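You operate a simulated robot arm through the tools that you are given. There is no shell and no other tool. Be economical: measure what you need, move in short steps, check, and stop when the job is done.

Carry out the task below with a simulated robot arm. There is one attempt and no reset: what you move stays moved.

JOB
Tighten the four insert bolts in number order to the torque on the plate.
Fine: set the dial first; one run a bolt; stand the driver back in its holster.

The check looks at the end state, three seconds after you hand in, the way a careful person would. Anything else that was tipped, shoved, dropped, spilled or broken makes it a failure.

ROBOT AND FRAMES
A 7-joint arm with a two-finger parallel gripper, fixed in place. Base frame: the origin is at the foot of the arm, x ahead of it, y to its left, z up. Readings come in cm, degrees, newtons and seconds.
With the tool pointing down near the work surface it reaches from about 24 to 68 cm from the base axis. Its first joint turns from -66.0 to 66.0 degrees. Payload 2.4 kg.
The tool frame sits at the grasp point between the pads (the TCP): z along the fingers, y along the line on which they close. The tips reach 3 cm beyond it. The gripper opens to 9.4 cm. The fingers are 2.8 cm wide and 1 cm thick; the gripper's body (5 by 9.6 cm) begins 5.5 cm behind the TCP.
Orientation is that of the tool frame in the base frame, as a unit quaternion [x, y, z, w]. With the fingers straight down and closing along the base's y, the tool's x points along the base's -x, its y along +y and its z along -z.

CONTROLS
- The arm moves only by the tool arm_command. Its argument "steps" is a list of rows, each a list of 2 entries, a list of its own where there are three numbers: the shift along the base's x, y, z in m, then the turn, a rotation vector about the base's x, y, z in degrees. In form: [[[dx, dy, dz], [rx, ry, rz]], ...]. A call has 1 to 10 rows; each row shifts and turns the commanded pose from where the row before left it. "gripper" is the opening, from 0 (shut) to 1 (fully open), set as the call begins (left out, the last holds). A row lasts 0.2 s, in which the tool goes at most 5 cm and 8.6 degrees; a call with a longer step from one row to the next is refused whole, and so is a gripper value outside its range. Where a pose cannot be reached the arm comes as near as it can. A force on the tool above 40 N (or 10 N above the force at the start of the call, whichever is more), or a blocked arm, ends the call early, and 0.2 s more pass. Each finger travels about 15.3 cm/s and halts on what it meets, pressing with about 30 N; the grip force reading is that of the motor and also rises with nothing between the fingers. The clock runs only during rows and for 0.2 s after the last one: add rows that do not move to give the fingers time. It gives the time, the measured TCP pose, the force on the tool (base axes), the opening and the grip force at its end, in the units of the frame above (readings bear some noise).
- Cameras (640 x 400 px; columns grow to the right, rows downward): "scene" is fixed at [4.38, 47.28, 145.1]; the picture's right is [-0.72, -0.69, 0.00], its down [-0.34, 0.35, -0.87] and it looks along [0.60, -0.63, -0.48] (base axes); focal length 336 px, centre (320, 200). "wrist" rides on the gripper at [-3.7, 0, -5.8] in the tool frame; the picture's right is [0.00, -1.00, 0.00], its down [0.97, 0.00, -0.24] and it looks along [0.24, 0.00, 0.97] (tool axes); focal length 218 px, centre (320, 200). There is no depth. A picture from a camera that has moved, and an enlarged one, comes with that camera's place and axes in the base frame and with its lens.
- capture(camera): a new picture of that camera. No time passes.
- enlarge(camera, box): a new picture of the part [left, top, right, bottom] of that camera's present view, enlarged. No time passes.
- sign_off(): hands the job in; it is judged then, once.

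Work in short steps. Places have to be worked out from the pictures, the camera data and where the tool is seen: move nearer, look again, correct. Check each grasp and each placing, and mend what went wrong. You have 120 turns and 64 pictures in all, those below and enlarged ones among them. Open the gripper and draw the arm clear of the work before you hand the job in, unless the task says otherwise; then end with one line.

The tools are called after "Emit:" by a JSON object that holds its "name" and its "arguments". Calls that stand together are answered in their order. arm_command: Moves the arm, as the interface text tells. Its arguments: {"type":"object","properties":{"steps":{"type":"array"},"gripper":{"type":"number"}},"required":["steps"]} The other tools are called the same way: capture (camera) takes a picture; enlarge (camera, box) takes an enlarged picture of a part of a camera's view; sign_off () hands the job in.

At the start:

```text
clock: 0.0
ee_pos: [44.43, 0.5, 129.81]
ee_rot: [-0.001, 1.0, 0.0, -0.001]
force: [-0.3, 0.4, 0.1]
finger_gap: 9.39
grasp_force: 0.0
```

scene: 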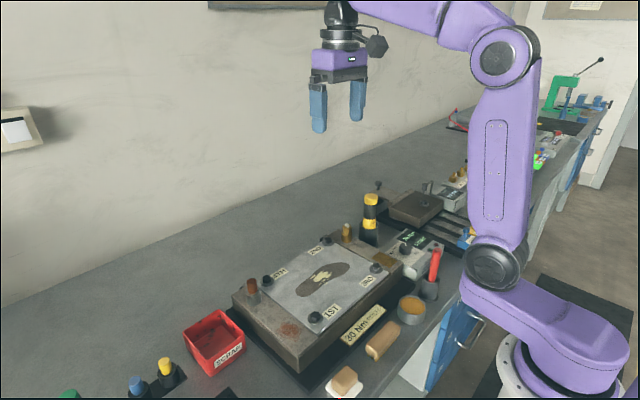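
wrist: 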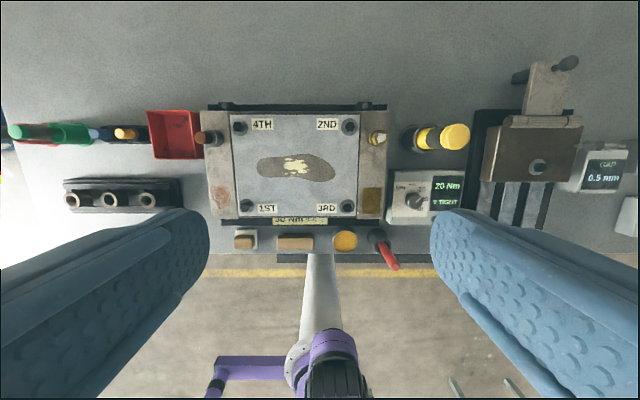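

I start by enlarging the key parts of the views: the bolts and plate, the torque box, and the drivers.

Emit:
{"name": "enlarge", "arguments": {"camera": "wrist", "box": [200, 90, 400, 260]}}

Emit:
{"name": "enlarge", "arguments": {"camera": "wrist", "box": [370, 50, 640, 240]}}

Emit:
{"name": "enlarge", "arguments": {"camera": "wrist", "box": [0, 90, 240, 240]}}

Emit:
{"name": "enlarge", "arguments": {"camera": "scene", "box": [320, 170, 480, 300]}}

Emit:
{"name": "enlarge", "arguments": {"camera": "scene", "box": [220, 220, 440, 400]}}

```text
2.35 times, centred on (300, 175) of wrist
camera zoom: at [48.16, 0.36, 135.55], right [0.0, -1.0, 0.0], down [-0.97, 0.0, 0.24], along [-0.24, 0.0, -0.97], focal length 514 px, centre (367, 259)
```

zoom: 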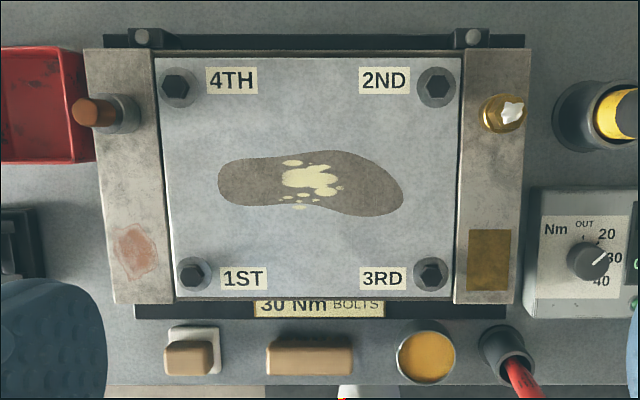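

```text
2.11 times, centred on (505, 145) of wrist
camera zoom: at [48.16, 0.36, 135.55], right [0.0, -1.0, 0.0], down [-0.97, 0.0, 0.24], along [-0.24, 0.0, -0.97], focal length 460 px, centre (-70, 316)
```

zoom: 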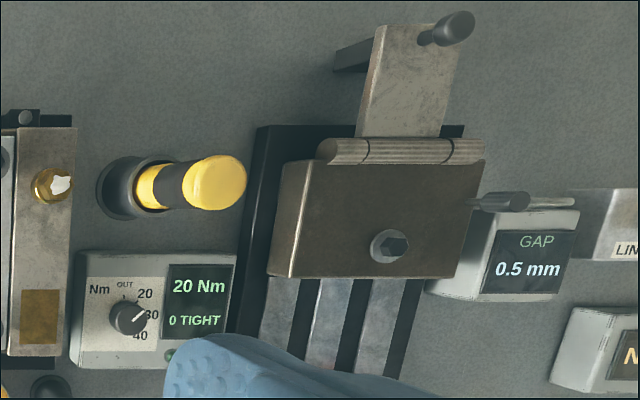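

```text
2.67 times, centred on (120, 165) of wrist
camera zoom: at [48.16, 0.36, 135.55], right [0.0, -1.0, 0.0], down [-0.97, 0.0, 0.24], along [-0.24, 0.0, -0.97], focal length 582 px, centre (853, 293)
```

zoom: 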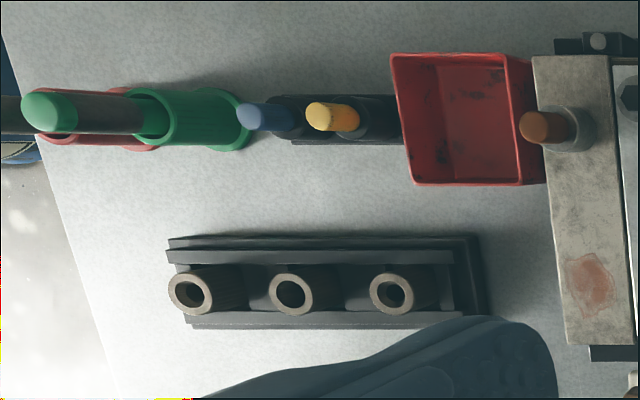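

```text
3.08 times, centred on (400, 235) of scene
camera zoom: at [4.38, 47.28, 145.1], right [-0.72, -0.69, 0.0], down [-0.34, 0.35, -0.87], along [0.6, -0.63, -0.48], focal length 1033 px, centre (74, 92)
```

zoom: 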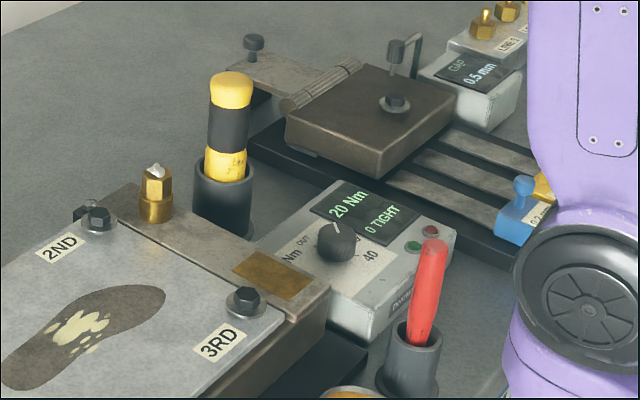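

```text
2.22 times, centred on (330, 310) of scene
camera zoom: at [4.38, 47.28, 145.1], right [-0.72, -0.69, 0.0], down [-0.34, 0.35, -0.87], along [0.6, -0.63, -0.48], focal length 746 px, centre (298, -44)
```

zoom: 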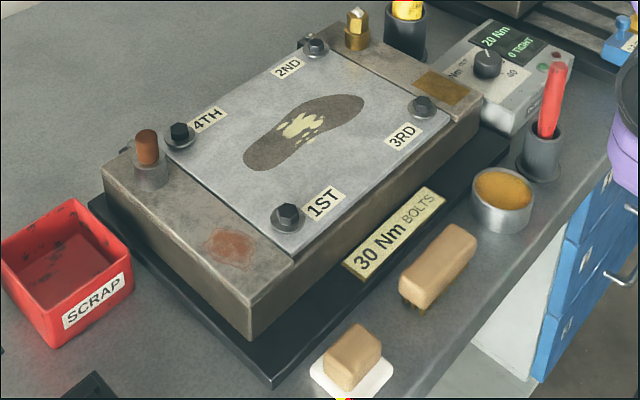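

The plate calls for 30 Nm and the box's display shows 20 Nm. The driver stands at about (49.4, -17.9) with its top near z 105, and the dial is at about (37.4, -18.7). I move over the dial to look closer.

Emit:
{"name": "arm_command", "arguments": {"steps": [[[-0.006, -0.031, -0.028], [0, 0, 0]], [[-0.006, -0.031, -0.028], [0, 0, 0]], [[-0.006, -0.031, -0.028], [0, 0, 0]], [[-0.006, -0.031, -0.028], [0, 0, 0]], [[-0.006, -0.031, -0.028], [0, 0, 0]], [[-0.006, -0.031, -0.028], [0, 0, 0]], [[0, 0, 0], [0, 0, 0]]], "gripper": 1}}

Emit:
{"name": "capture", "arguments": {"camera": "wrist"}}

Emit:
{"name": "capture", "arguments": {"camera": "scene"}}

```text
clock: 1.6
ee_pos: [40.86, -18.35, 113.04]
ee_rot: [0.0, 1.0, 0.001, 0.001]
force: [-0.1, -0.1, -0.2]
finger_gap: 9.4
grasp_force: 0.1
```

```text
56 pictures are left
camera wrist: at [44.49, -18.35, 118.75], right [0.0, -1.0, 0.0], down [-0.97, 0.0, 0.24], along [-0.24, 0.0, -0.97], focal length 218 px, centre (320, 200)
```

wrist: 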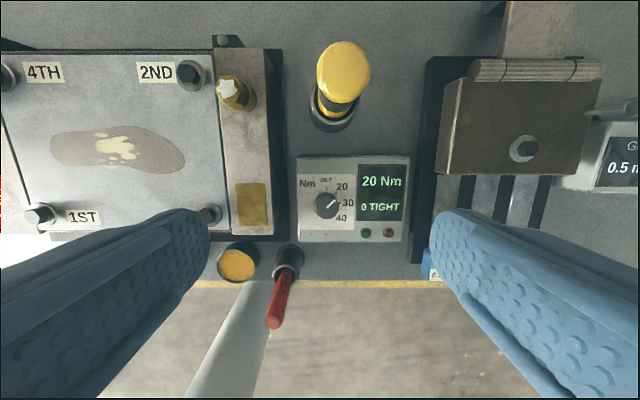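

```text
55 pictures are left
```

scene: 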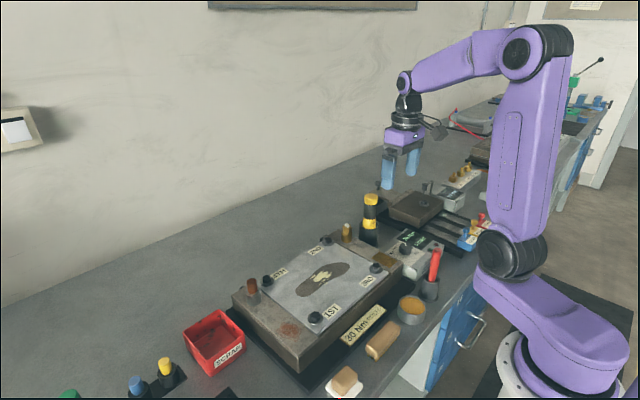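

Emit:
{"name": "enlarge", "arguments": {"camera": "wrist", "box": [285, 145, 415, 245]}}

Emit:
{"name": "enlarge", "arguments": {"camera": "scene", "box": [340, 180, 460, 300]}}

```text
4.00 times, centred on (350, 195) of wrist
camera zoom: at [44.49, -18.35, 118.75], right [0.0, -1.0, 0.0], down [-0.97, 0.0, 0.24], along [-0.24, 0.0, -0.97], focal length 873 px, centre (200, 220)
```

zoom: 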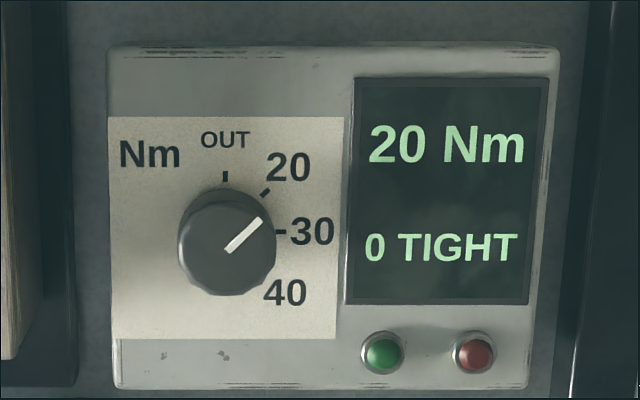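

```text
3.33 times, centred on (400, 240) of scene
camera zoom: at [4.38, 47.28, 145.1], right [-0.72, -0.69, 0.0], down [-0.34, 0.35, -0.87], along [0.6, -0.63, -0.48], focal length 1119 px, centre (53, 67)
```

zoom: 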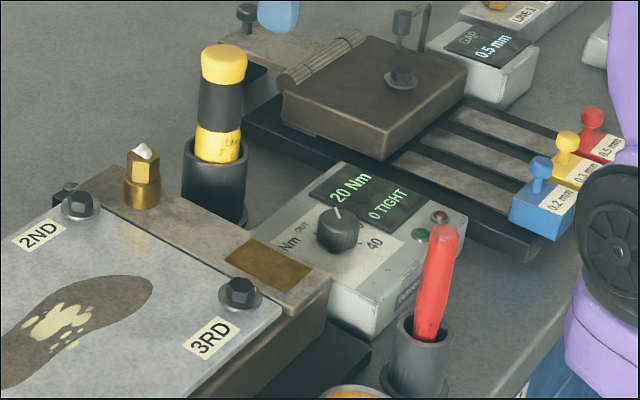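

The pointer stands at 20 and 30 is 45° clockwise, at -y. I put the knob at about (37.2, -19.2) with its top near z 92.2, and the plate edge at y≈-14.4. I partly close the fingers and come down above the knob.

Emit:
{"name": "arm_command", "arguments": {"steps": [[[-0.012, -0.003, -0.04], [0, 0, 0]], [[-0.012, -0.003, -0.04], [0, 0, 0]], [[-0.012, -0.002, -0.04], [0, 0, 0]], [[0, 0, 0], [0, 0, 0]]], "gripper": 0.54}}

Emit:
{"name": "capture", "arguments": {"camera": "wrist"}}

Emit:
{"name": "enlarge", "arguments": {"camera": "scene", "box": [340, 160, 480, 300]}}

```text
clock: 2.6
ee_pos: [37.28, -19.1, 101.18]
ee_rot: [-0.001, 1.0, 0.0, 0.001]
force: [0.9, 0.0, 0.4]
finger_gap: 5.08
grasp_force: 0.2
```

```text
52 pictures are left
camera wrist: at [40.91, -19.11, 106.88], right [0.0, -1.0, 0.0], down [-0.97, 0.0, 0.24], along [-0.24, 0.0, -0.97], focal length 218 px, centre (320, 200)
```

wrist: 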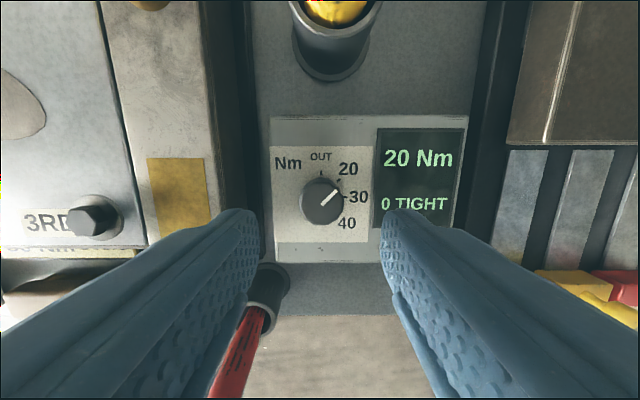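

```text
2.86 times, centred on (410, 230) of scene
camera zoom: at [4.38, 47.28, 145.1], right [-0.72, -0.69, 0.0], down [-0.34, 0.35, -0.87], along [0.6, -0.63, -0.48], focal length 959 px, centre (63, 114)
```

zoom: 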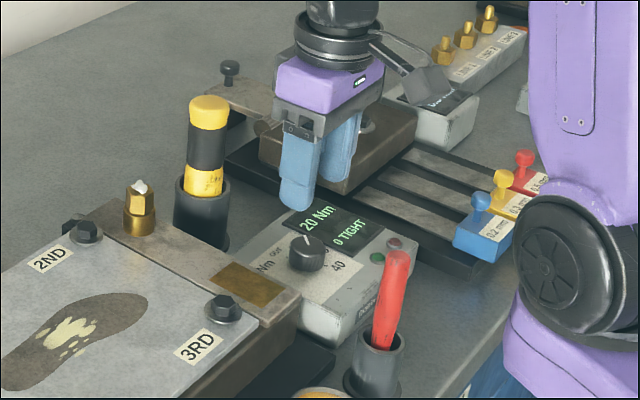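

The knob is centred at about (37.05, -19.2) with its top near 92.5. I lower the tips around it, to TCP z≈94.4, and close.

Emit:
{"name": "arm_command", "arguments": {"steps": [[[-0.001, -0.001, -0.025], [0, 0, 0]], [[-0.001, 0, -0.025], [0, 0, 0]], [[0, 0, -0.018], [0, 0, 0]], [[0, 0, 0], [0, 0, 0]]]}}

Emit:
{"name": "enlarge", "arguments": {"camera": "scene", "box": [340, 160, 480, 300]}}

Emit:
{"name": "capture", "arguments": {"camera": "wrist"}}

```text
clock: 3.6
ee_pos: [37.09, -19.19, 94.31]
ee_rot: [-0.001, 1.0, 0.0, 0.001]
force: [-1.0, 0.6, -0.5]
finger_gap: 5.08
grasp_force: 0.1
```

```text
2.86 times, centred on (410, 230) of scene
camera zoom: at [4.38, 47.28, 145.1], right [-0.72, -0.69, 0.0], down [-0.34, 0.35, -0.87], along [0.6, -0.63, -0.48], focal length 959 px, centre (63, 114)
```

zoom: 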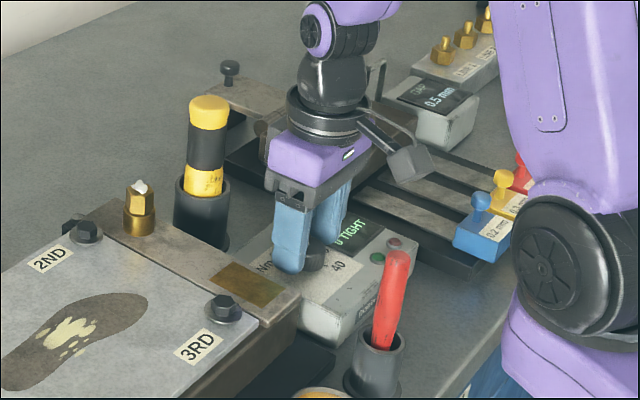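

```text
49 pictures are left
camera wrist: at [40.83, -19.13, 100.01], right [0.0, -1.0, 0.0], down [-0.97, 0.0, 0.24], along [-0.24, 0.0, -0.97], focal length 218 px, centre (320, 200)
```

wrist: 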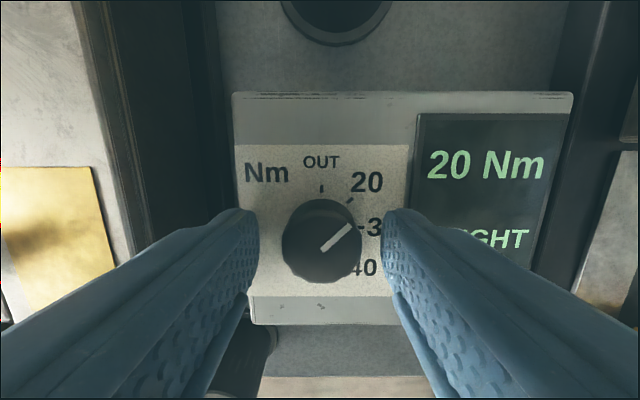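

The fingers straddle the knob. I close, watch the opening, and then turn in small steps.

Emit:
{"name": "arm_command", "arguments": {"steps": [[[0, 0, 0], [0, 0, 0]], [[0, 0, 0], [0, 0, 0]]], "gripper": 0.2}}

```text
clock: 4.2
ee_pos: [37.13, -19.24, 94.22]
ee_rot: [-0.001, 1.0, 0.0, 0.001]
force: [0.0, -7.6, -9.7]
finger_gap: 3.18
grasp_force: 45.1
```

I have the knob at 3.2 cm. I turn it -45° about z.

Emit:
{"name": "arm_command", "arguments": {"steps": [[[0, 0, 0.001], [0, 0, -7.5]], [[0, 0, 0], [0, 0, -7.5]], [[0, 0, 0], [0, 0, -7.5]], [[0, 0, 0], [0, 0, -7.5]], [[0, 0, 0], [0, 0, -7.5]], [[0, 0, 0], [0, 0, -7.5]], [[0, 0, 0], [0, 0, 0]]]}}

Emit:
{"name": "enlarge", "arguments": {"camera": "wrist", "box": [160, 60, 480, 300]}}

```text
clock: 4.9
ee_pos: [37.07, -19.27, 94.33]
ee_rot: [0.154, 0.988, 0.0, 0.001]
force: [4.2, -3.2, -6.8]
finger_gap: 3.18
grasp_force: 45.7
stopped in row 3: the force on the tool passed its limit (the readings are from after the stop); the commanded pose is now the measured one
```

```text
1.67 times, centred on (320, 180) of wrist
camera zoom: at [40.64, -20.37, 100.03], right [-0.3, -0.95, 0.0], down [-0.93, 0.3, 0.24], along [-0.23, 0.07, -0.97], focal length 364 px, centre (320, 233)
```

zoom: 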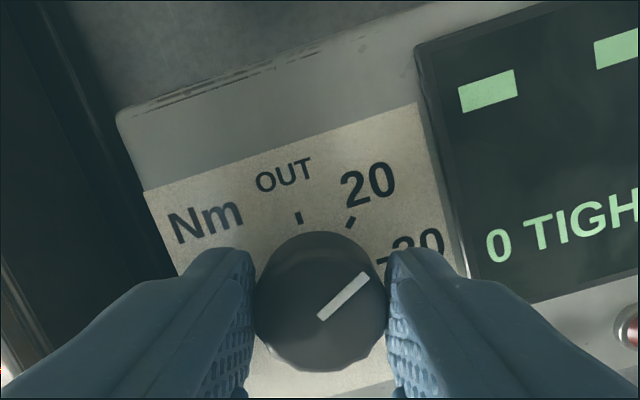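

The knob follows and the pointer is about 18° on, but the force limit tripped at 7.5° a row. I continue the remaining 27° in slower rows.

Emit:
{"name": "arm_command", "arguments": {"steps": [[[0, 0, 0], [0, 0, -3]], [[0, 0, 0], [0, 0, -3]], [[0, 0, 0], [0, 0, -3]], [[0, 0, 0], [0, 0, -3]], [[0, 0, 0], [0, 0, -3]], [[0, 0, 0], [0, 0, -3]], [[0, 0, 0], [0, 0, -3]], [[0, 0, 0], [0, 0, -3]], [[0, 0, 0], [0, 0, -3]]]}}

Emit:
{"name": "enlarge", "arguments": {"camera": "wrist", "box": [160, 60, 480, 300]}}

```text
clock: 6.9
ee_pos: [37.08, -19.25, 94.28]
ee_rot: [0.381, 0.925, 0.0, 0.001]
force: [7.7, -15.9, -28.3]
finger_gap: 3.16
grasp_force: 45.2
```

```text
1.67 times, centred on (320, 180) of wrist
camera zoom: at [39.69, -21.9, 100.03], right [-0.7, -0.71, 0.0], down [-0.69, 0.68, 0.24], along [-0.17, 0.17, -0.97], focal length 364 px, centre (320, 233)
```

zoom: 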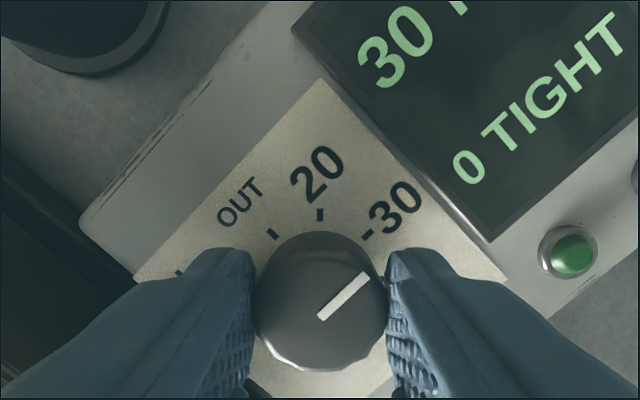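

The display reads 30 Nm and the pointer is on 30. I release, lift straight up, and turn back.

Emit:
{"name": "arm_command", "arguments": {"steps": [[[0, 0, 0], [0, 0, 0]], [[0, 0, 0], [0, 0, 0]], [[0, 0, 0.03], [0, 0, 0]], [[0, 0, 0.04], [0, 0, 0]], [[0, 0, 0.04], [0, 0, 0]], [[0, 0, 0.04], [0, 0, 0]], [[0, 0, 0], [0, 0, 0]]], "gripper": 0.54}}

Emit:
{"name": "arm_command", "arguments": {"steps": [[[0, 0.005, 0.02], [0, 0, 7.5]], [[0, 0.005, 0.02], [0, 0, 7.5]], [[0, 0, 0.01], [0, 0, 7.5]], [[0, 0, 0], [0, 0, 7.5]], [[0, 0, 0], [0, 0, 7.5]], [[0, 0, 0], [0, 0, 7.1]], [[0, 0, 0], [0, 0, 0]]], "gripper": 0.8}}

Emit:
{"name": "capture", "arguments": {"camera": "wrist"}}

```text
clock: 8.5
ee_pos: [36.89, -19.18, 109.51]
ee_rot: [0.381, 0.925, 0.0, 0.0]
force: [-0.1, -0.3, 0.7]
finger_gap: 5.08
grasp_force: 0.1
```

```text
clock: 10.1
ee_pos: [37.14, -18.27, 114.36]
ee_rot: [0.0, 1.0, 0.0, 0.0]
force: [-0.7, -0.1, 0.1]
finger_gap: 7.53
grasp_force: 0.1
```

```text
46 pictures are left
camera wrist: at [40.75, -18.23, 120.1], right [0.0, -1.0, 0.0], down [-0.97, 0.0, 0.24], along [-0.24, 0.0, -0.97], focal length 218 px, centre (320, 200)
```

wrist: 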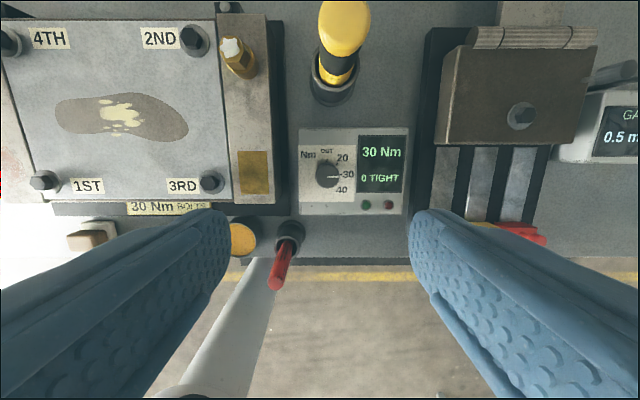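

The dial is set to 30 Nm. The driver's cap is at about (49.4, -20, 101.7). I move near it with the fingers fully open and look again.

Emit:
{"name": "arm_command", "arguments": {"steps": [[[0.03, -0.006, 0.0], [0, 0, 0]], [[0.03, -0.006, 0], [0, 0, 0]], [[0.02, -0.004, 0], [0, 0, 0]], [[0, 0, 0], [0, 0, 0]]], "gripper": 0.8}}

Emit:
{"name": "capture", "arguments": {"camera": "wrist"}}

Emit:
{"name": "enlarge", "arguments": {"camera": "scene", "box": [330, 170, 420, 260]}}

```text
clock: 11.1
ee_pos: [45.08, -19.74, 114.27]
ee_rot: [0.001, 1.0, 0.0, 0.0]
force: [0.6, -0.9, 0.3]
finger_gap: 7.55
grasp_force: 0.0
```

```text
45 pictures are left
camera wrist: at [48.78, -19.77, 120.1], right [0.0, -1.0, 0.0], down [-0.97, 0.0, 0.24], along [-0.24, 0.0, -0.97], focal length 218 px, centre (320, 200)
```

wrist: 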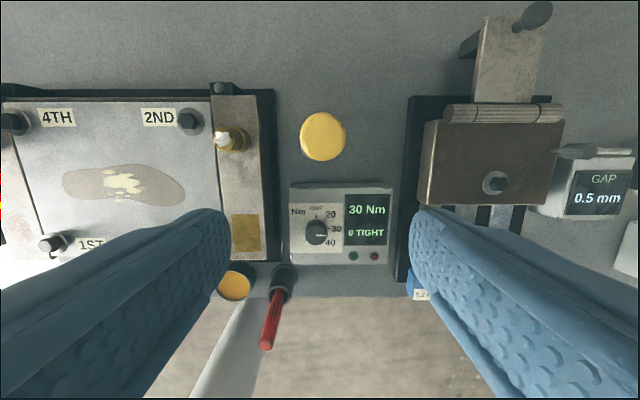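

```text
4.44 times, centred on (375, 215) of scene
camera zoom: at [4.38, 47.28, 145.1], right [-0.72, -0.69, 0.0], down [-0.34, 0.35, -0.87], along [0.6, -0.63, -0.48], focal length 1492 px, centre (76, 133)
```

zoom: 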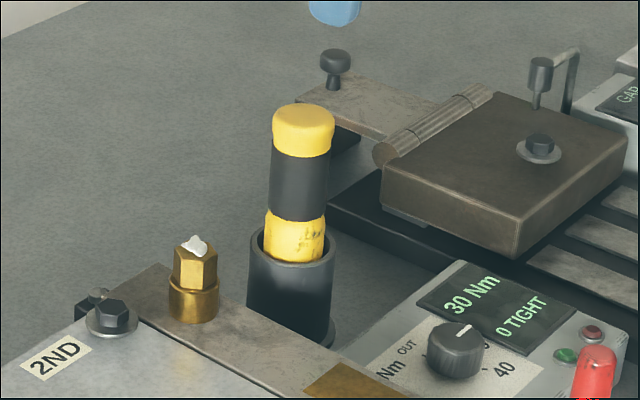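

The driver looks vertical, with its axis at about (49.5, -19.97) and its grip band from z≈95 to 99.4. I centre over it and descend to TCP z≈97.5.

Emit:
{"name": "arm_command", "arguments": {"steps": [[[0.044, -0.002, 0], [0, 0, 0]], [[0, 0, -0.04], [0, 0, 0]], [[0, 0, -0.04], [0, 0, 0]], [[0, 0, -0.03], [0, 0, 0]], [[0, 0, 0], [0, 0, 0]]], "gripper": 0.8}}

Emit:
{"name": "capture", "arguments": {"camera": "wrist"}}

Emit:
{"name": "enlarge", "arguments": {"camera": "scene", "box": [330, 170, 420, 260]}}

```text
clock: 12.3
ee_pos: [49.48, -19.92, 103.46]
ee_rot: [0.001, 1.0, 0.0, 0.001]
force: [-0.4, 0.5, -0.4]
finger_gap: 7.52
grasp_force: 0.1
```

```text
43 pictures are left
camera wrist: at [53.2, -19.95, 109.24], right [0.0, -1.0, 0.0], down [-0.97, 0.0, 0.24], along [-0.24, 0.0, -0.97], focal length 218 px, centre (320, 200)
```

wrist: 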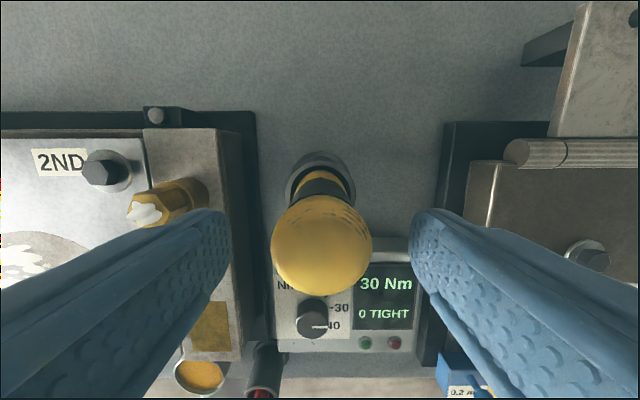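

```text
4.44 times, centred on (375, 215) of scene
camera zoom: at [4.38, 47.28, 145.1], right [-0.72, -0.69, 0.0], down [-0.34, 0.35, -0.87], along [0.6, -0.63, -0.48], focal length 1492 px, centre (76, 133)
```

zoom: 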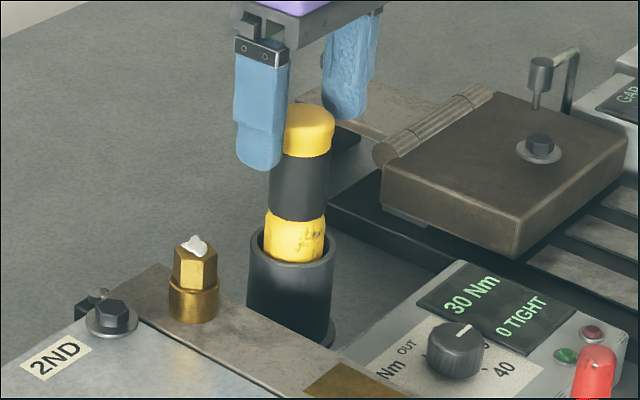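

The alignment is good and the gripper body will clear the cap by over 1 cm at TCP z≈98. I descend, still open, then close.

Emit:
{"name": "arm_command", "arguments": {"steps": [[[0.002, 0, -0.028], [0, 0, 0]], [[0, 0, -0.027], [0, 0, 0]], [[0, 0, 0], [0, 0, 0]]], "gripper": 0.8}}

Emit:
{"name": "arm_command", "arguments": {"steps": [[[0, 0, 0], [0, 0, 0]], [[0, 0, 0], [0, 0, 0]], [[0, 0, 0], [0, 0, 0]]], "gripper": 0.1}}

Emit:
{"name": "enlarge", "arguments": {"camera": "scene", "box": [330, 170, 420, 260]}}

```text
clock: 13.1
ee_pos: [49.73, -20.01, 97.8]
ee_rot: [0.001, 1.0, -0.001, 0.001]
force: [-0.4, 0.7, 1.7]
finger_gap: 7.54
grasp_force: 0.1
```

```text
clock: 13.9
ee_pos: [49.76, -19.88, 97.8]
ee_rot: [0.002, 1.0, 0.0, 0.0]
force: [-0.2, -0.9, 0.0]
finger_gap: 3.77
grasp_force: 30.4
```

```text
4.44 times, centred on (375, 215) of scene
camera zoom: at [4.38, 47.28, 145.11], right [-0.72, -0.69, 0.0], down [-0.34, 0.35, -0.87], along [0.6, -0.63, -0.48], focal length 1492 px, centre (76, 133)
```

zoom: 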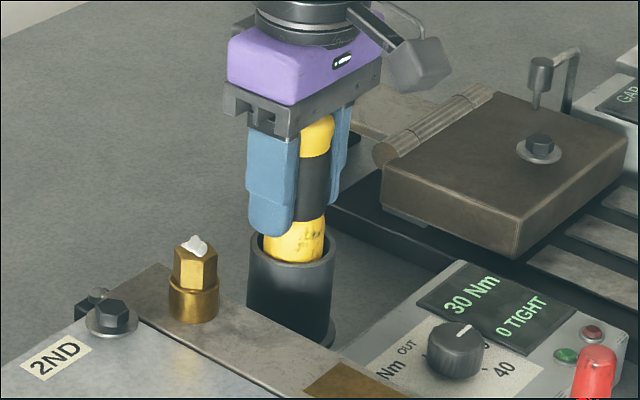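

The driver is gripped at 3.77 cm and the holster pose is (49.75, -19.9, 97.8). I lift straight up.

Emit:
{"name": "arm_command", "arguments": {"steps": [[[0, 0, 0.02], [0, 0, 0]], [[0, 0, 0.03], [0, 0, 0]], [[0, 0, 0.03], [0, 0, 0]], [[0, 0, 0.04], [0, 0, 0]], [[0, 0, 0.02], [0, 0, 0]], [[0, 0, 0], [0, 0, 0]]]}}

Emit:
{"name": "capture", "arguments": {"camera": "scene"}}

Emit:
{"name": "enlarge", "arguments": {"camera": "scene", "box": [330, 130, 430, 260]}}

```text
clock: 15.3
ee_pos: [49.74, -20.0, 111.98]
ee_rot: [0.0, 1.0, 0.0, 0.0]
force: [0.4, -0.2, -4.4]
finger_gap: 3.73
grasp_force: 29.7
```

```text
40 pictures are left
```

scene: 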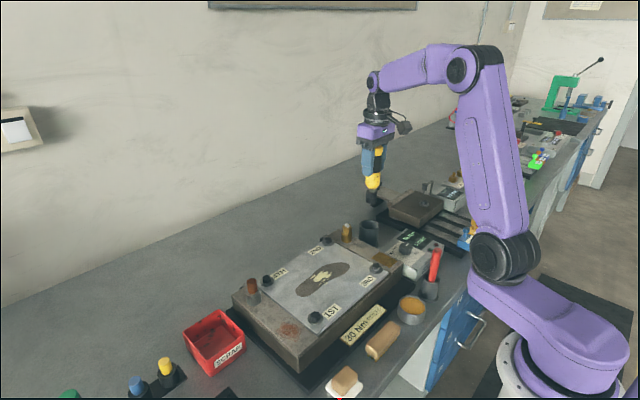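

```text
3.08 times, centred on (380, 195) of scene
camera zoom: at [4.39, 47.28, 145.1], right [-0.72, -0.69, 0.0], down [-0.34, 0.35, -0.87], along [0.6, -0.63, -0.48], focal length 1033 px, centre (135, 215)
```

zoom: 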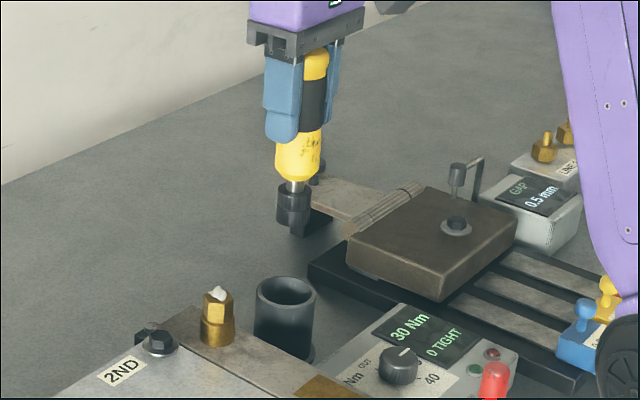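

The driver is out with its socket at the bottom. I zoom on the socket to find its bottom height, and on the bolts to find theirs.

Emit:
{"name": "enlarge", "arguments": {"camera": "scene", "box": [350, 150, 400, 220]}}

Emit:
{"name": "enlarge", "arguments": {"camera": "scene", "box": [240, 230, 400, 330]}}

Emit:
{"name": "capture", "arguments": {"camera": "wrist"}}

```text
5.71 times, centred on (375, 185) of scene
camera zoom: at [4.39, 47.28, 145.1], right [-0.72, -0.69, 0.0], down [-0.34, 0.35, -0.87], along [0.6, -0.63, -0.48], focal length 1918 px, centre (6, 286)
```

zoom: 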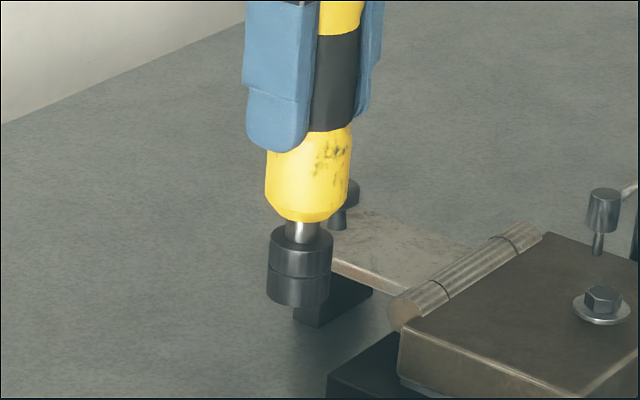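

```text
4.00 times, centred on (320, 280) of scene
camera zoom: at [4.39, 47.28, 145.1], right [-0.72, -0.69, 0.0], down [-0.34, 0.35, -0.87], along [0.6, -0.63, -0.48], focal length 1343 px, centre (320, -120)
```

zoom: 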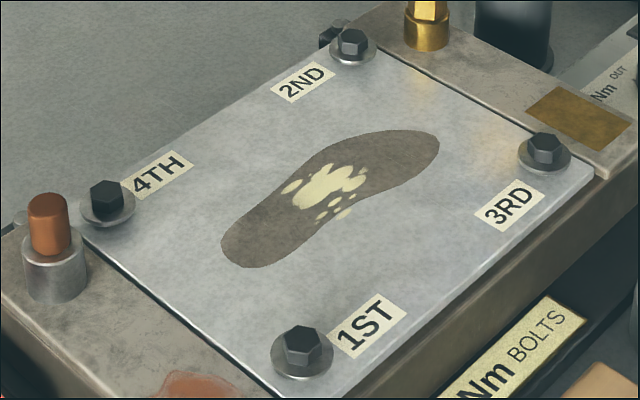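

```text
36 pictures are left
camera wrist: at [53.41, -20.04, 117.67], right [0.0, -1.0, 0.0], down [-0.97, 0.0, 0.24], along [-0.24, 0.0, -0.97], focal length 218 px, centre (320, 200)
```

wrist: 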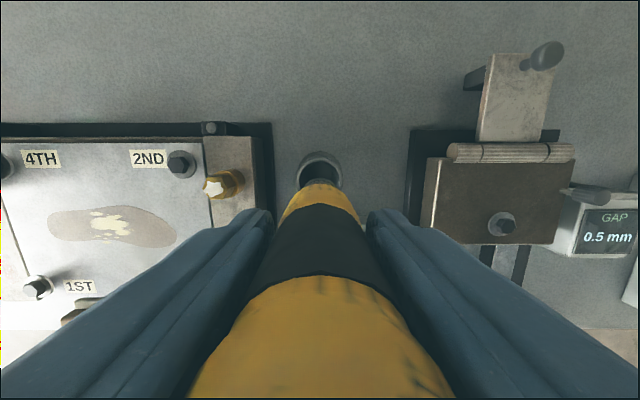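

By triangulating the wrist views, the bolt heads are at 1ST (36.7, 14.8), 2ND (51.5, -4.95), 3RD (36.7, -5.05) and 4TH (51.5, 14.8), with tops near z 94. The socket bottom is about 11.4 below the TCP. I carry the driver high to above 1ST.

Emit:
{"name": "arm_command", "arguments": {"steps": [[[-0.015, 0.04, 0.01], [0, 0, 0]], [[-0.017, 0.045, 0.01], [0, 0, 0]], [[-0.017, 0.045, 0], [0, 0, 0]], [[-0.017, 0.045, 0], [0, 0, 0]], [[-0.017, 0.045, 0], [0, 0, 0]], [[-0.017, 0.045, 0], [0, 0, 0]], [[-0.017, 0.045, 0], [0, 0, 0]], [[-0.0134, 0.038, 0], [0, 0, 0]], [[0, 0, 0], [0, 0, 0]]]}}

Emit:
{"name": "arm_command", "arguments": {"steps": [[[0, 0, -0.03], [0, 0, 0]], [[0, 0, -0.02], [0, 0, 0]], [[0, 0, 0], [0, 0, 0]]]}}

Emit:
{"name": "enlarge", "arguments": {"camera": "scene", "box": [260, 240, 380, 340]}}

Emit:
{"name": "capture", "arguments": {"camera": "wrist"}}

```text
clock: 17.3
ee_pos: [36.63, 14.97, 113.69]
ee_rot: [-0.001, 1.0, 0.001, 0.0]
force: [-0.2, 0.6, -5.1]
finger_gap: 3.74
grasp_force: 29.6
```

```text
clock: 18.1
ee_pos: [36.73, 14.89, 108.72]
ee_rot: [0.001, 1.0, 0.0, 0.0]
force: [-0.1, 0.6, -5.0]
finger_gap: 3.73
grasp_force: 29.7
```

```text
4.00 times, centred on (320, 290) of scene
camera zoom: at [4.38, 47.29, 145.1], right [-0.72, -0.69, 0.0], down [-0.34, 0.35, -0.87], along [0.6, -0.63, -0.48], focal length 1343 px, centre (320, -160)
```

zoom: 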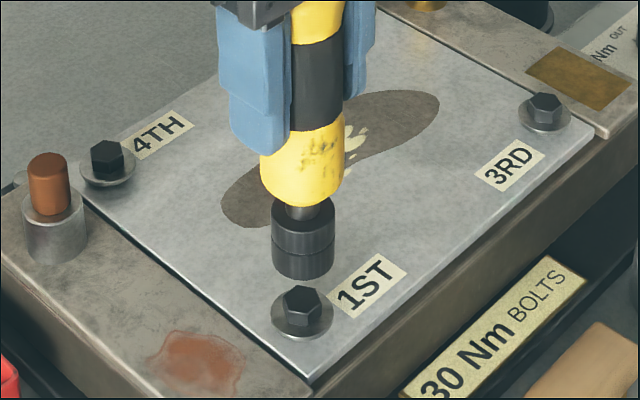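

```text
34 pictures are left
camera wrist: at [40.38, 14.86, 114.55], right [0.0, -1.0, 0.0], down [-0.97, 0.0, 0.24], along [-0.24, 0.0, -0.97], focal length 218 px, centre (320, 200)
```

wrist: 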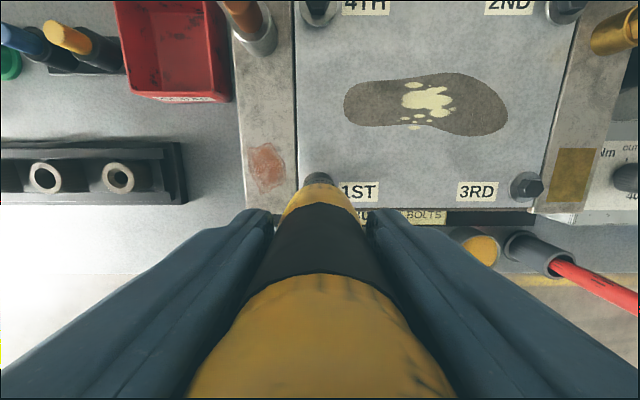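

In the scene view the socket sits directly over the 1ST head, about 2 cm above it. I lower most of that gap and check again.

Emit:
{"name": "arm_command", "arguments": {"steps": [[[0, 0, -0.009], [0, 0, 0]], [[0, 0, -0.007], [0, 0, 0]], [[0, 0, 0], [0, 0, 0]]]}}

Emit:
{"name": "enlarge", "arguments": {"camera": "scene", "box": [285, 270, 345, 330]}}

```text
clock: 18.9
ee_pos: [36.69, 14.81, 107.19]
ee_rot: [0.001, 1.0, 0.0, 0.0]
force: [0.1, -0.9, -4.4]
finger_gap: 3.74
grasp_force: 30.5
```

```text
6.67 times, centred on (315, 300) of scene
camera zoom: at [4.38, 47.29, 145.1], right [-0.72, -0.69, 0.0], down [-0.34, 0.35, -0.87], along [0.6, -0.63, -0.48], focal length 2238 px, centre (353, -467)
```

zoom: 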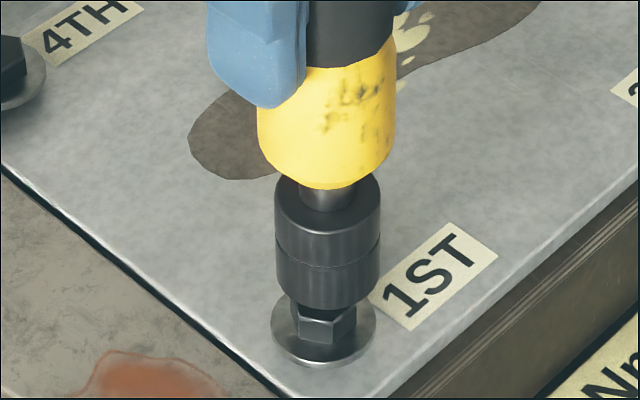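

The socket sits about 0.15 cm to the right in the picture, so I shift +0.1 in x and y. Then I go down slowly onto the head.

Emit:
{"name": "arm_command", "arguments": {"steps": [[[0.001, 0.001, 0], [0, 0, 0]], [[0, 0, -0.003], [0, 0, 0]], [[0, 0, -0.003], [0, 0, 0]], [[0, 0, -0.003], [0, 0, 0]], [[0, 0, 0], [0, 0, 0]]]}}

Emit:
{"name": "enlarge", "arguments": {"camera": "scene", "box": [285, 270, 345, 330]}}

```text
clock: 20.1
ee_pos: [36.7, 14.89, 106.25]
ee_rot: [0.0, 1.0, 0.0, -0.001]
force: [0.0, 0.1, -4.4]
finger_gap: 3.73
grasp_force: 30.3
```

```text
6.67 times, centred on (315, 300) of scene
camera zoom: at [4.38, 47.29, 145.1], right [-0.72, -0.69, 0.0], down [-0.34, 0.35, -0.87], along [0.6, -0.63, -0.48], focal length 2238 px, centre (353, -467)
```

zoom: 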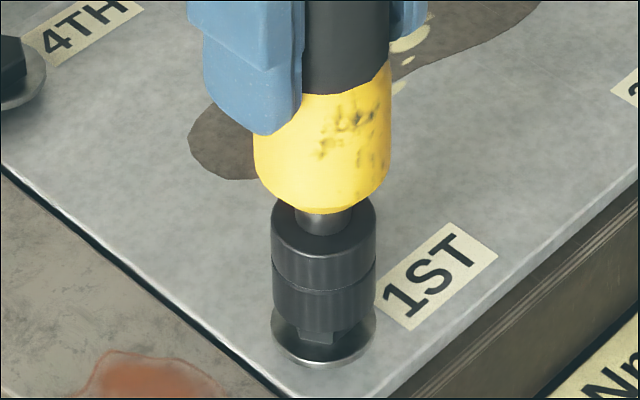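

The socket is now centred over the washer with no contact force. I continue down in small steps.

Emit:
{"name": "arm_command", "arguments": {"steps": [[[0, 0, -0.002], [0, 0, 0]], [[0, 0, -0.002], [0, 0, 0]], [[0, 0, -0.002], [0, 0, 0]], [[0, 0, 0], [0, 0, 0]]]}}

Emit:
{"name": "enlarge", "arguments": {"camera": "scene", "box": [290, 220, 440, 330]}}

```text
clock: 21.1
ee_pos: [36.72, 14.87, 105.7]
ee_rot: [0.001, 1.0, 0.0, 0.0]
force: [0.6, 0.0, -5.0]
finger_gap: 3.74
grasp_force: 30.4
```

```text
3.64 times, centred on (365, 275) of scene
camera zoom: at [4.38, 47.29, 145.1], right [-0.72, -0.69, 0.0], down [-0.34, 0.35, -0.87], along [0.6, -0.63, -0.48], focal length 1221 px, centre (156, -73)
```

zoom: 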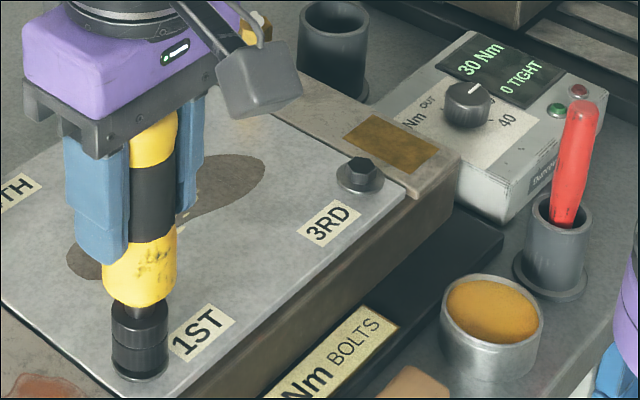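

There's still no contact force and the count is 0. I keep lowering in small steps with the display in view.

Emit:
{"name": "arm_command", "arguments": {"steps": [[[0, 0, -0.002], [0, 0, 0]], [[0, 0, -0.002], [0, 0, 0]], [[0, 0, -0.002], [0, 0, 0]], [[0, 0, 0], [0, 0, 0]]]}}

Emit:
{"name": "enlarge", "arguments": {"camera": "scene", "box": [290, 220, 440, 330]}}

```text
clock: 22.1
ee_pos: [36.74, 14.93, 105.12]
ee_rot: [0.0, 1.0, -0.001, 0.001]
force: [0.5, 0.3, -3.3]
finger_gap: 3.76
grasp_force: 30.6
```

```text
3.64 times, centred on (365, 275) of scene
camera zoom: at [4.38, 47.29, 145.1], right [-0.72, -0.69, 0.0], down [-0.34, 0.35, -0.87], along [0.6, -0.63, -0.48], focal length 1221 px, centre (156, -73)
```

zoom: 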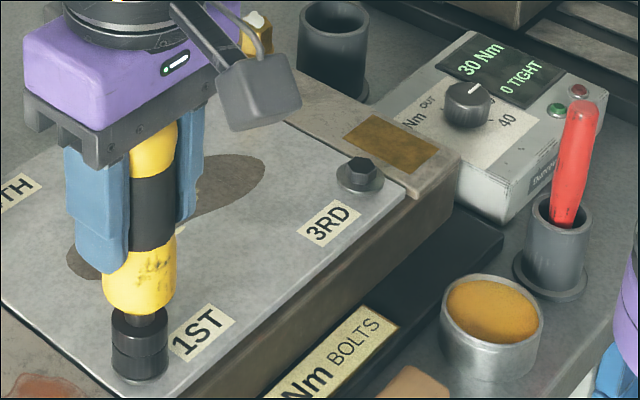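

Slight contact is beginning. I press a little further.

Emit:
{"name": "arm_command", "arguments": {"steps": [[[0, 0, -0.001], [0, 0, 0]], [[0, 0, -0.001], [0, 0, 0]], [[0, 0, -0.001], [0, 0, 0]], [[0, 0, -0.001], [0, 0, 0]], [[0, 0, 0], [0, 0, 0]]]}}

Emit:
{"name": "enlarge", "arguments": {"camera": "scene", "box": [290, 220, 440, 330]}}

```text
clock: 23.3
ee_pos: [36.79, 14.98, 104.56]
ee_rot: [0.001, 1.0, -0.001, 0.001]
force: [-0.6, -0.3, -0.4]
finger_gap: 3.73
grasp_force: 29.8
```

```text
3.64 times, centred on (365, 275) of scene
camera zoom: at [4.38, 47.29, 145.1], right [-0.72, -0.69, 0.0], down [-0.34, 0.35, -0.87], along [0.6, -0.63, -0.48], focal length 1221 px, centre (156, -73)
```

zoom: 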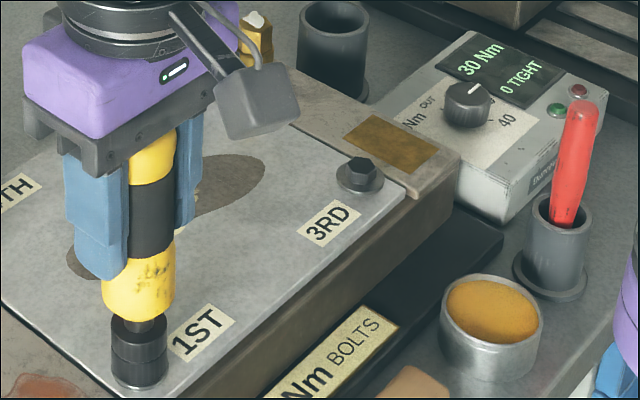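

The force has gone from -5 to -0.4, so the socket is seated and a spring is compressing. I press on gently.

Emit:
{"name": "arm_command", "arguments": {"steps": [[[0, 0, -0.001], [0, 0, 0]], [[0, 0, -0.001], [0, 0, 0]], [[0, 0, -0.001], [0, 0, 0]], [[0, 0, 0], [0, 0, 0]]]}}

Emit:
{"name": "enlarge", "arguments": {"camera": "scene", "box": [290, 220, 440, 330]}}

```text
clock: 24.3
ee_pos: [36.71, 14.87, 104.42]
ee_rot: [0.001, 1.0, 0.001, 0.003]
force: [-3.4, 0.6, 26.4]
finger_gap: 3.78
grasp_force: 30.1
```

```text
3.64 times, centred on (365, 275) of scene
camera zoom: at [4.34, 47.27, 145.11], right [-0.72, -0.69, 0.0], down [-0.33, 0.35, -0.87], along [0.6, -0.63, -0.48], focal length 1221 px, centre (156, -73)
```

zoom: 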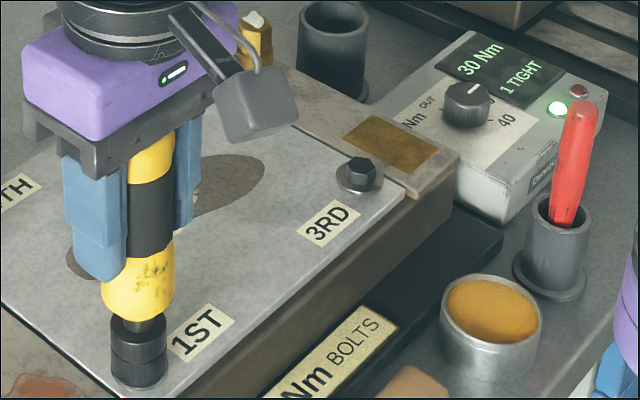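

The display reads 1 TIGHT with the green light on. I lift straight up and carry the driver to above 2ND.

Emit:
{"name": "arm_command", "arguments": {"steps": [[[0, 0, 0.01], [0, 0, 0]], [[0, 0, 0.02], [0, 0, 0]], [[0, 0, 0.03], [0, 0, 0]], [[0, 0, 0.03], [0, 0, 0]], [[0, 0, 0], [0, 0, 0]]]}}

Emit:
{"name": "arm_command", "arguments": {"steps": [[[0.02, -0.027, 0], [0, 0, 0]], [[0.025, -0.034, 0], [0, 0, 0]], [[0.026, -0.034, 0], [0, 0, 0]], [[0.026, -0.034, 0], [0, 0, 0]], [[0.026, -0.034, 0], [0, 0, 0]], [[0.025, -0.035, 0], [0, 0, 0]], [[0, 0, -0.025], [0, 0, 0]], [[0, 0, -0.02], [0, 0, 0]], [[0, 0, 0], [0, 0, 0]]]}}

Emit:
{"name": "enlarge", "arguments": {"camera": "scene", "box": [280, 190, 430, 290]}}

```text
clock: 25.5
ee_pos: [36.53, 14.91, 113.43]
ee_rot: [0.001, 1.0, 0.0, 0.0]
force: [1.1, -0.4, -4.8]
finger_gap: 3.74
grasp_force: 29.7
```

```text
clock: 27.5
ee_pos: [51.51, -4.81, 108.94]
ee_rot: [0.001, 1.0, 0.0, 0.0]
force: [0.0, -0.7, -4.4]
finger_gap: 3.75
grasp_force: 29.5
```

```text
4.00 times, centred on (355, 240) of scene
camera zoom: at [4.39, 47.28, 145.1], right [-0.72, -0.69, 0.0], down [-0.34, 0.35, -0.87], along [0.6, -0.63, -0.48], focal length 1343 px, centre (180, 40)
```

zoom: 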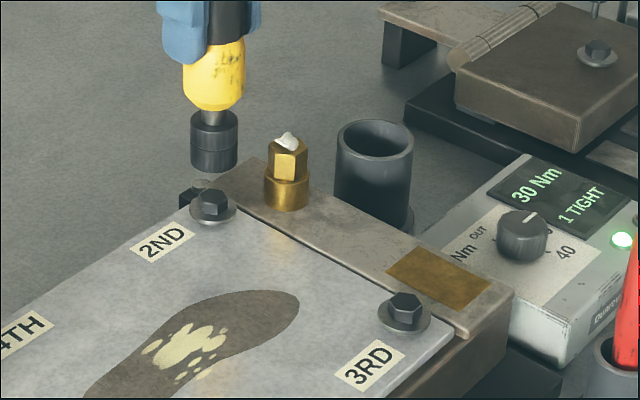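

The socket is over 2ND and clear of the brass fitting. I lower to just above seating and check.

Emit:
{"name": "arm_command", "arguments": {"steps": [[[0.0005, 0, -0.01], [0, 0, 0]], [[0, 0, -0.01], [0, 0, 0]], [[0, 0, -0.004], [0, 0, 0]], [[0, 0, -0.004], [0, 0, 0]], [[0, 0, 0], [0, 0, 0]]]}}

Emit:
{"name": "enlarge", "arguments": {"camera": "scene", "box": [300, 200, 380, 260]}}

```text
clock: 28.7
ee_pos: [51.7, -4.84, 106.01]
ee_rot: [0.0, 1.0, 0.0, 0.0]
force: [0.3, 1.0, -4.5]
finger_gap: 3.75
grasp_force: 29.3
```

```text
6.67 times, centred on (340, 230) of scene
camera zoom: at [4.39, 47.28, 145.1], right [-0.72, -0.69, 0.0], down [-0.34, 0.35, -0.87], along [0.6, -0.63, -0.48], focal length 2238 px, centre (187, 0)
```

zoom: 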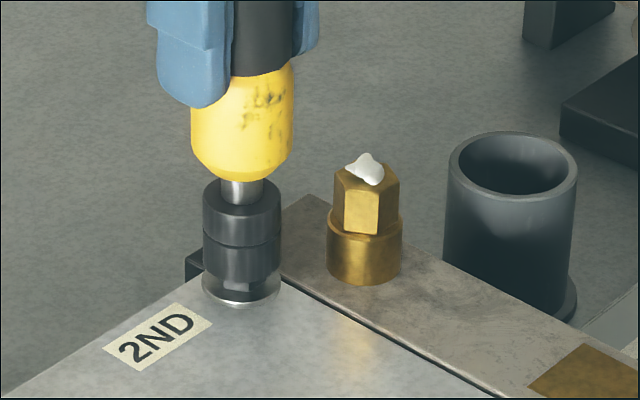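

The socket is centred on the washer. I go down to seat.

Emit:
{"name": "arm_command", "arguments": {"steps": [[[0, 0, -0.003], [0, 0, 0]], [[0, 0, -0.003], [0, 0, 0]], [[0, 0, -0.002], [0, 0, 0]], [[0, 0, -0.002], [0, 0, 0]], [[0, 0, -0.001], [0, 0, 0]], [[0, 0, -0.001], [0, 0, 0]], [[0, 0, 0], [0, 0, 0]]]}}

```text
clock: 30.3
ee_pos: [51.52, -4.91, 105.01]
ee_rot: [0.002, 1.0, 0.0, 0.0]
force: [-0.5, 0.5, -3.3]
finger_gap: 3.72
grasp_force: 29.9
```

The spring contact has just started, as it did on the first bolt at this height. I press the rest in 1 mm rows.

Emit:
{"name": "arm_command", "arguments": {"steps": [[[0, 0, -0.001], [0, 0, 0]], [[0, 0, -0.001], [0, 0, 0]], [[0, 0, -0.001], [0, 0, 0]], [[0, 0, -0.001], [0, 0, 0]], [[0, 0, 0], [0, 0, 0]]]}}

```text
clock: 31.5
ee_pos: [51.61, -4.95, 104.43]
ee_rot: [0.0, 1.0, 0.001, 0.0]
force: [-1.5, -1.4, 3.6]
finger_gap: 3.76
grasp_force: 30.1
```

Emit:
{"name": "arm_command", "arguments": {"steps": [[[0, 0, -0.001], [0, 0, 0]], [[0, 0, -0.001], [0, 0, 0]], [[0, 0, 0], [0, 0, 0]]]}}

Emit:
{"name": "enlarge", "arguments": {"camera": "scene", "box": [300, 200, 440, 290]}}

```text
clock: 32.3
ee_pos: [51.42, -5.04, 104.28]
ee_rot: [0.001, 1.0, 0.0, 0.003]
force: [-6.0, -0.6, 25.3]
finger_gap: 3.77
grasp_force: 30.0
```

```text
4.44 times, centred on (370, 245) of scene
camera zoom: at [4.31, 47.29, 145.1], right [-0.72, -0.69, 0.0], down [-0.33, 0.35, -0.87], along [0.6, -0.63, -0.48], focal length 1492 px, centre (98, 0)
```

zoom: 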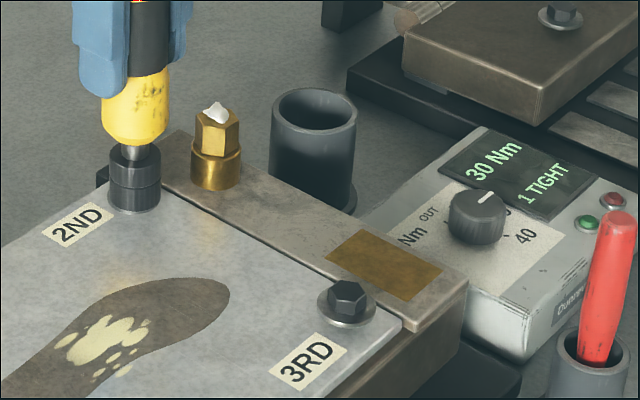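

The force is about 25 N and the count is still 1. The run may be in progress, so I hold still and look again.

Emit:
{"name": "arm_command", "arguments": {"steps": [[[0, 0, 0], [0, 0, 0]], [[0, 0, 0], [0, 0, 0]], [[0, 0, 0], [0, 0, 0]], [[0, 0, 0], [0, 0, 0]]]}}

Emit:
{"name": "enlarge", "arguments": {"camera": "scene", "box": [300, 200, 440, 290]}}

```text
clock: 33.3
ee_pos: [51.59, -4.93, 104.38]
ee_rot: [0.001, 1.0, 0.0, 0.001]
force: [-1.1, -0.1, 25.6]
finger_gap: 3.74
grasp_force: 29.5
```

```text
4.44 times, centred on (370, 245) of scene
camera zoom: at [4.33, 47.29, 145.1], right [-0.72, -0.69, 0.0], down [-0.33, 0.35, -0.87], along [0.6, -0.63, -0.48], focal length 1492 px, centre (98, 0)
```

zoom: 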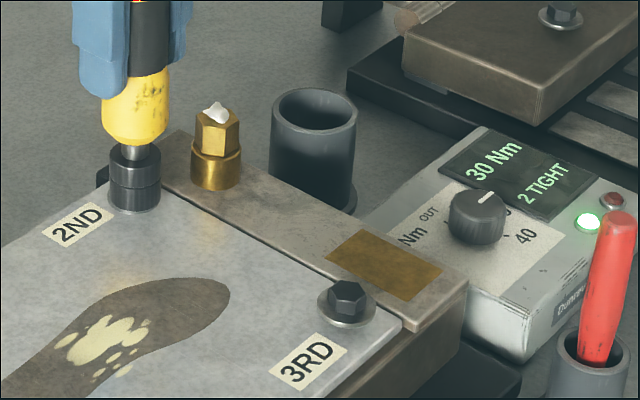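

The display reads 2 TIGHT. I lift and move to 3RD at about (36.72, -4.9).

Emit:
{"name": "arm_command", "arguments": {"steps": [[[0, 0, 0.01], [0, 0, 0]], [[0, 0, 0.02], [0, 0, 0]], [[0, 0, 0.03], [0, 0, 0]], [[0, 0, 0.01], [0, 0, 0]], [[0, 0, 0], [0, 0, 0]]]}}

Emit:
{"name": "arm_command", "arguments": {"steps": [[[-0.03, 0, 0], [0, 0, 0]], [[-0.04, 0, 0], [0, 0, 0]], [[-0.04, 0, 0], [0, 0, 0]], [[-0.0385, 0, 0], [0, 0, 0]], [[0, 0, -0.025], [0, 0, 0]], [[0, 0, -0.02], [0, 0, 0]], [[0, 0, -0.008], [0, 0, 0]], [[0, 0, 0], [0, 0, 0]]]}}

Emit:
{"name": "enlarge", "arguments": {"camera": "scene", "box": [330, 220, 420, 290]}}

```text
clock: 34.5
ee_pos: [51.79, -5.03, 111.29]
ee_rot: [0.001, 1.0, 0.001, 0.0]
force: [0.1, 0.6, -5.3]
finger_gap: 3.75
grasp_force: 30.2
```

```text
clock: 36.3
ee_pos: [36.71, -4.93, 106.0]
ee_rot: [0.002, 1.0, -0.001, 0.0]
force: [0.5, -0.4, -4.9]
finger_gap: 3.74
grasp_force: 30.1
```

```text
5.71 times, centred on (375, 255) of scene
camera zoom: at [4.38, 47.28, 145.1], right [-0.72, -0.69, 0.0], down [-0.34, 0.35, -0.87], along [0.6, -0.63, -0.48], focal length 1918 px, centre (6, -114)
```

zoom: 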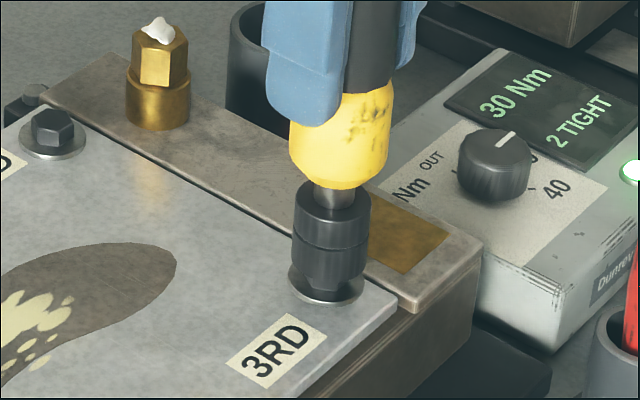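

The socket is about 0.1 cm right of the washer. I shift +0.07 in x and y, then lower to the spring contact.

Emit:
{"name": "arm_command", "arguments": {"steps": [[[0.0007, 0.0008, 0], [0, 0, 0]], [[0, 0, -0.003], [0, 0, 0]], [[0, 0, -0.003], [0, 0, 0]], [[0, 0, -0.002], [0, 0, 0]], [[0, 0, -0.002], [0, 0, 0]], [[0, 0, 0], [0, 0, 0]]]}}

Emit:
{"name": "enlarge", "arguments": {"camera": "scene", "box": [330, 220, 420, 290]}}

```text
clock: 37.7
ee_pos: [36.79, -4.89, 104.88]
ee_rot: [0.001, 1.0, 0.0, 0.0]
force: [-0.4, 0.3, -5.3]
finger_gap: 3.73
grasp_force: 29.9
```

```text
5.71 times, centred on (375, 255) of scene
camera zoom: at [4.38, 47.28, 145.1], right [-0.72, -0.69, 0.0], down [-0.34, 0.35, -0.87], along [0.6, -0.63, -0.48], focal length 1918 px, centre (6, -114)
```

zoom: 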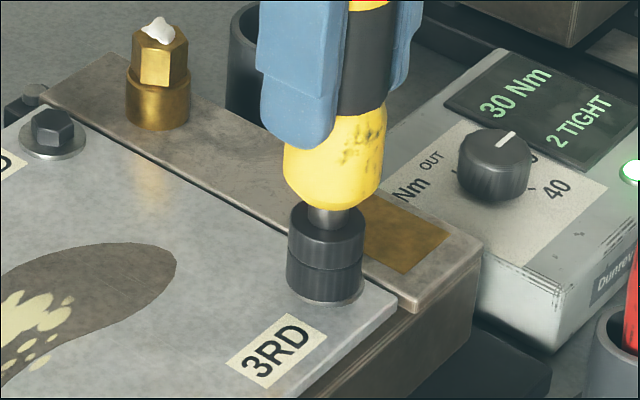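

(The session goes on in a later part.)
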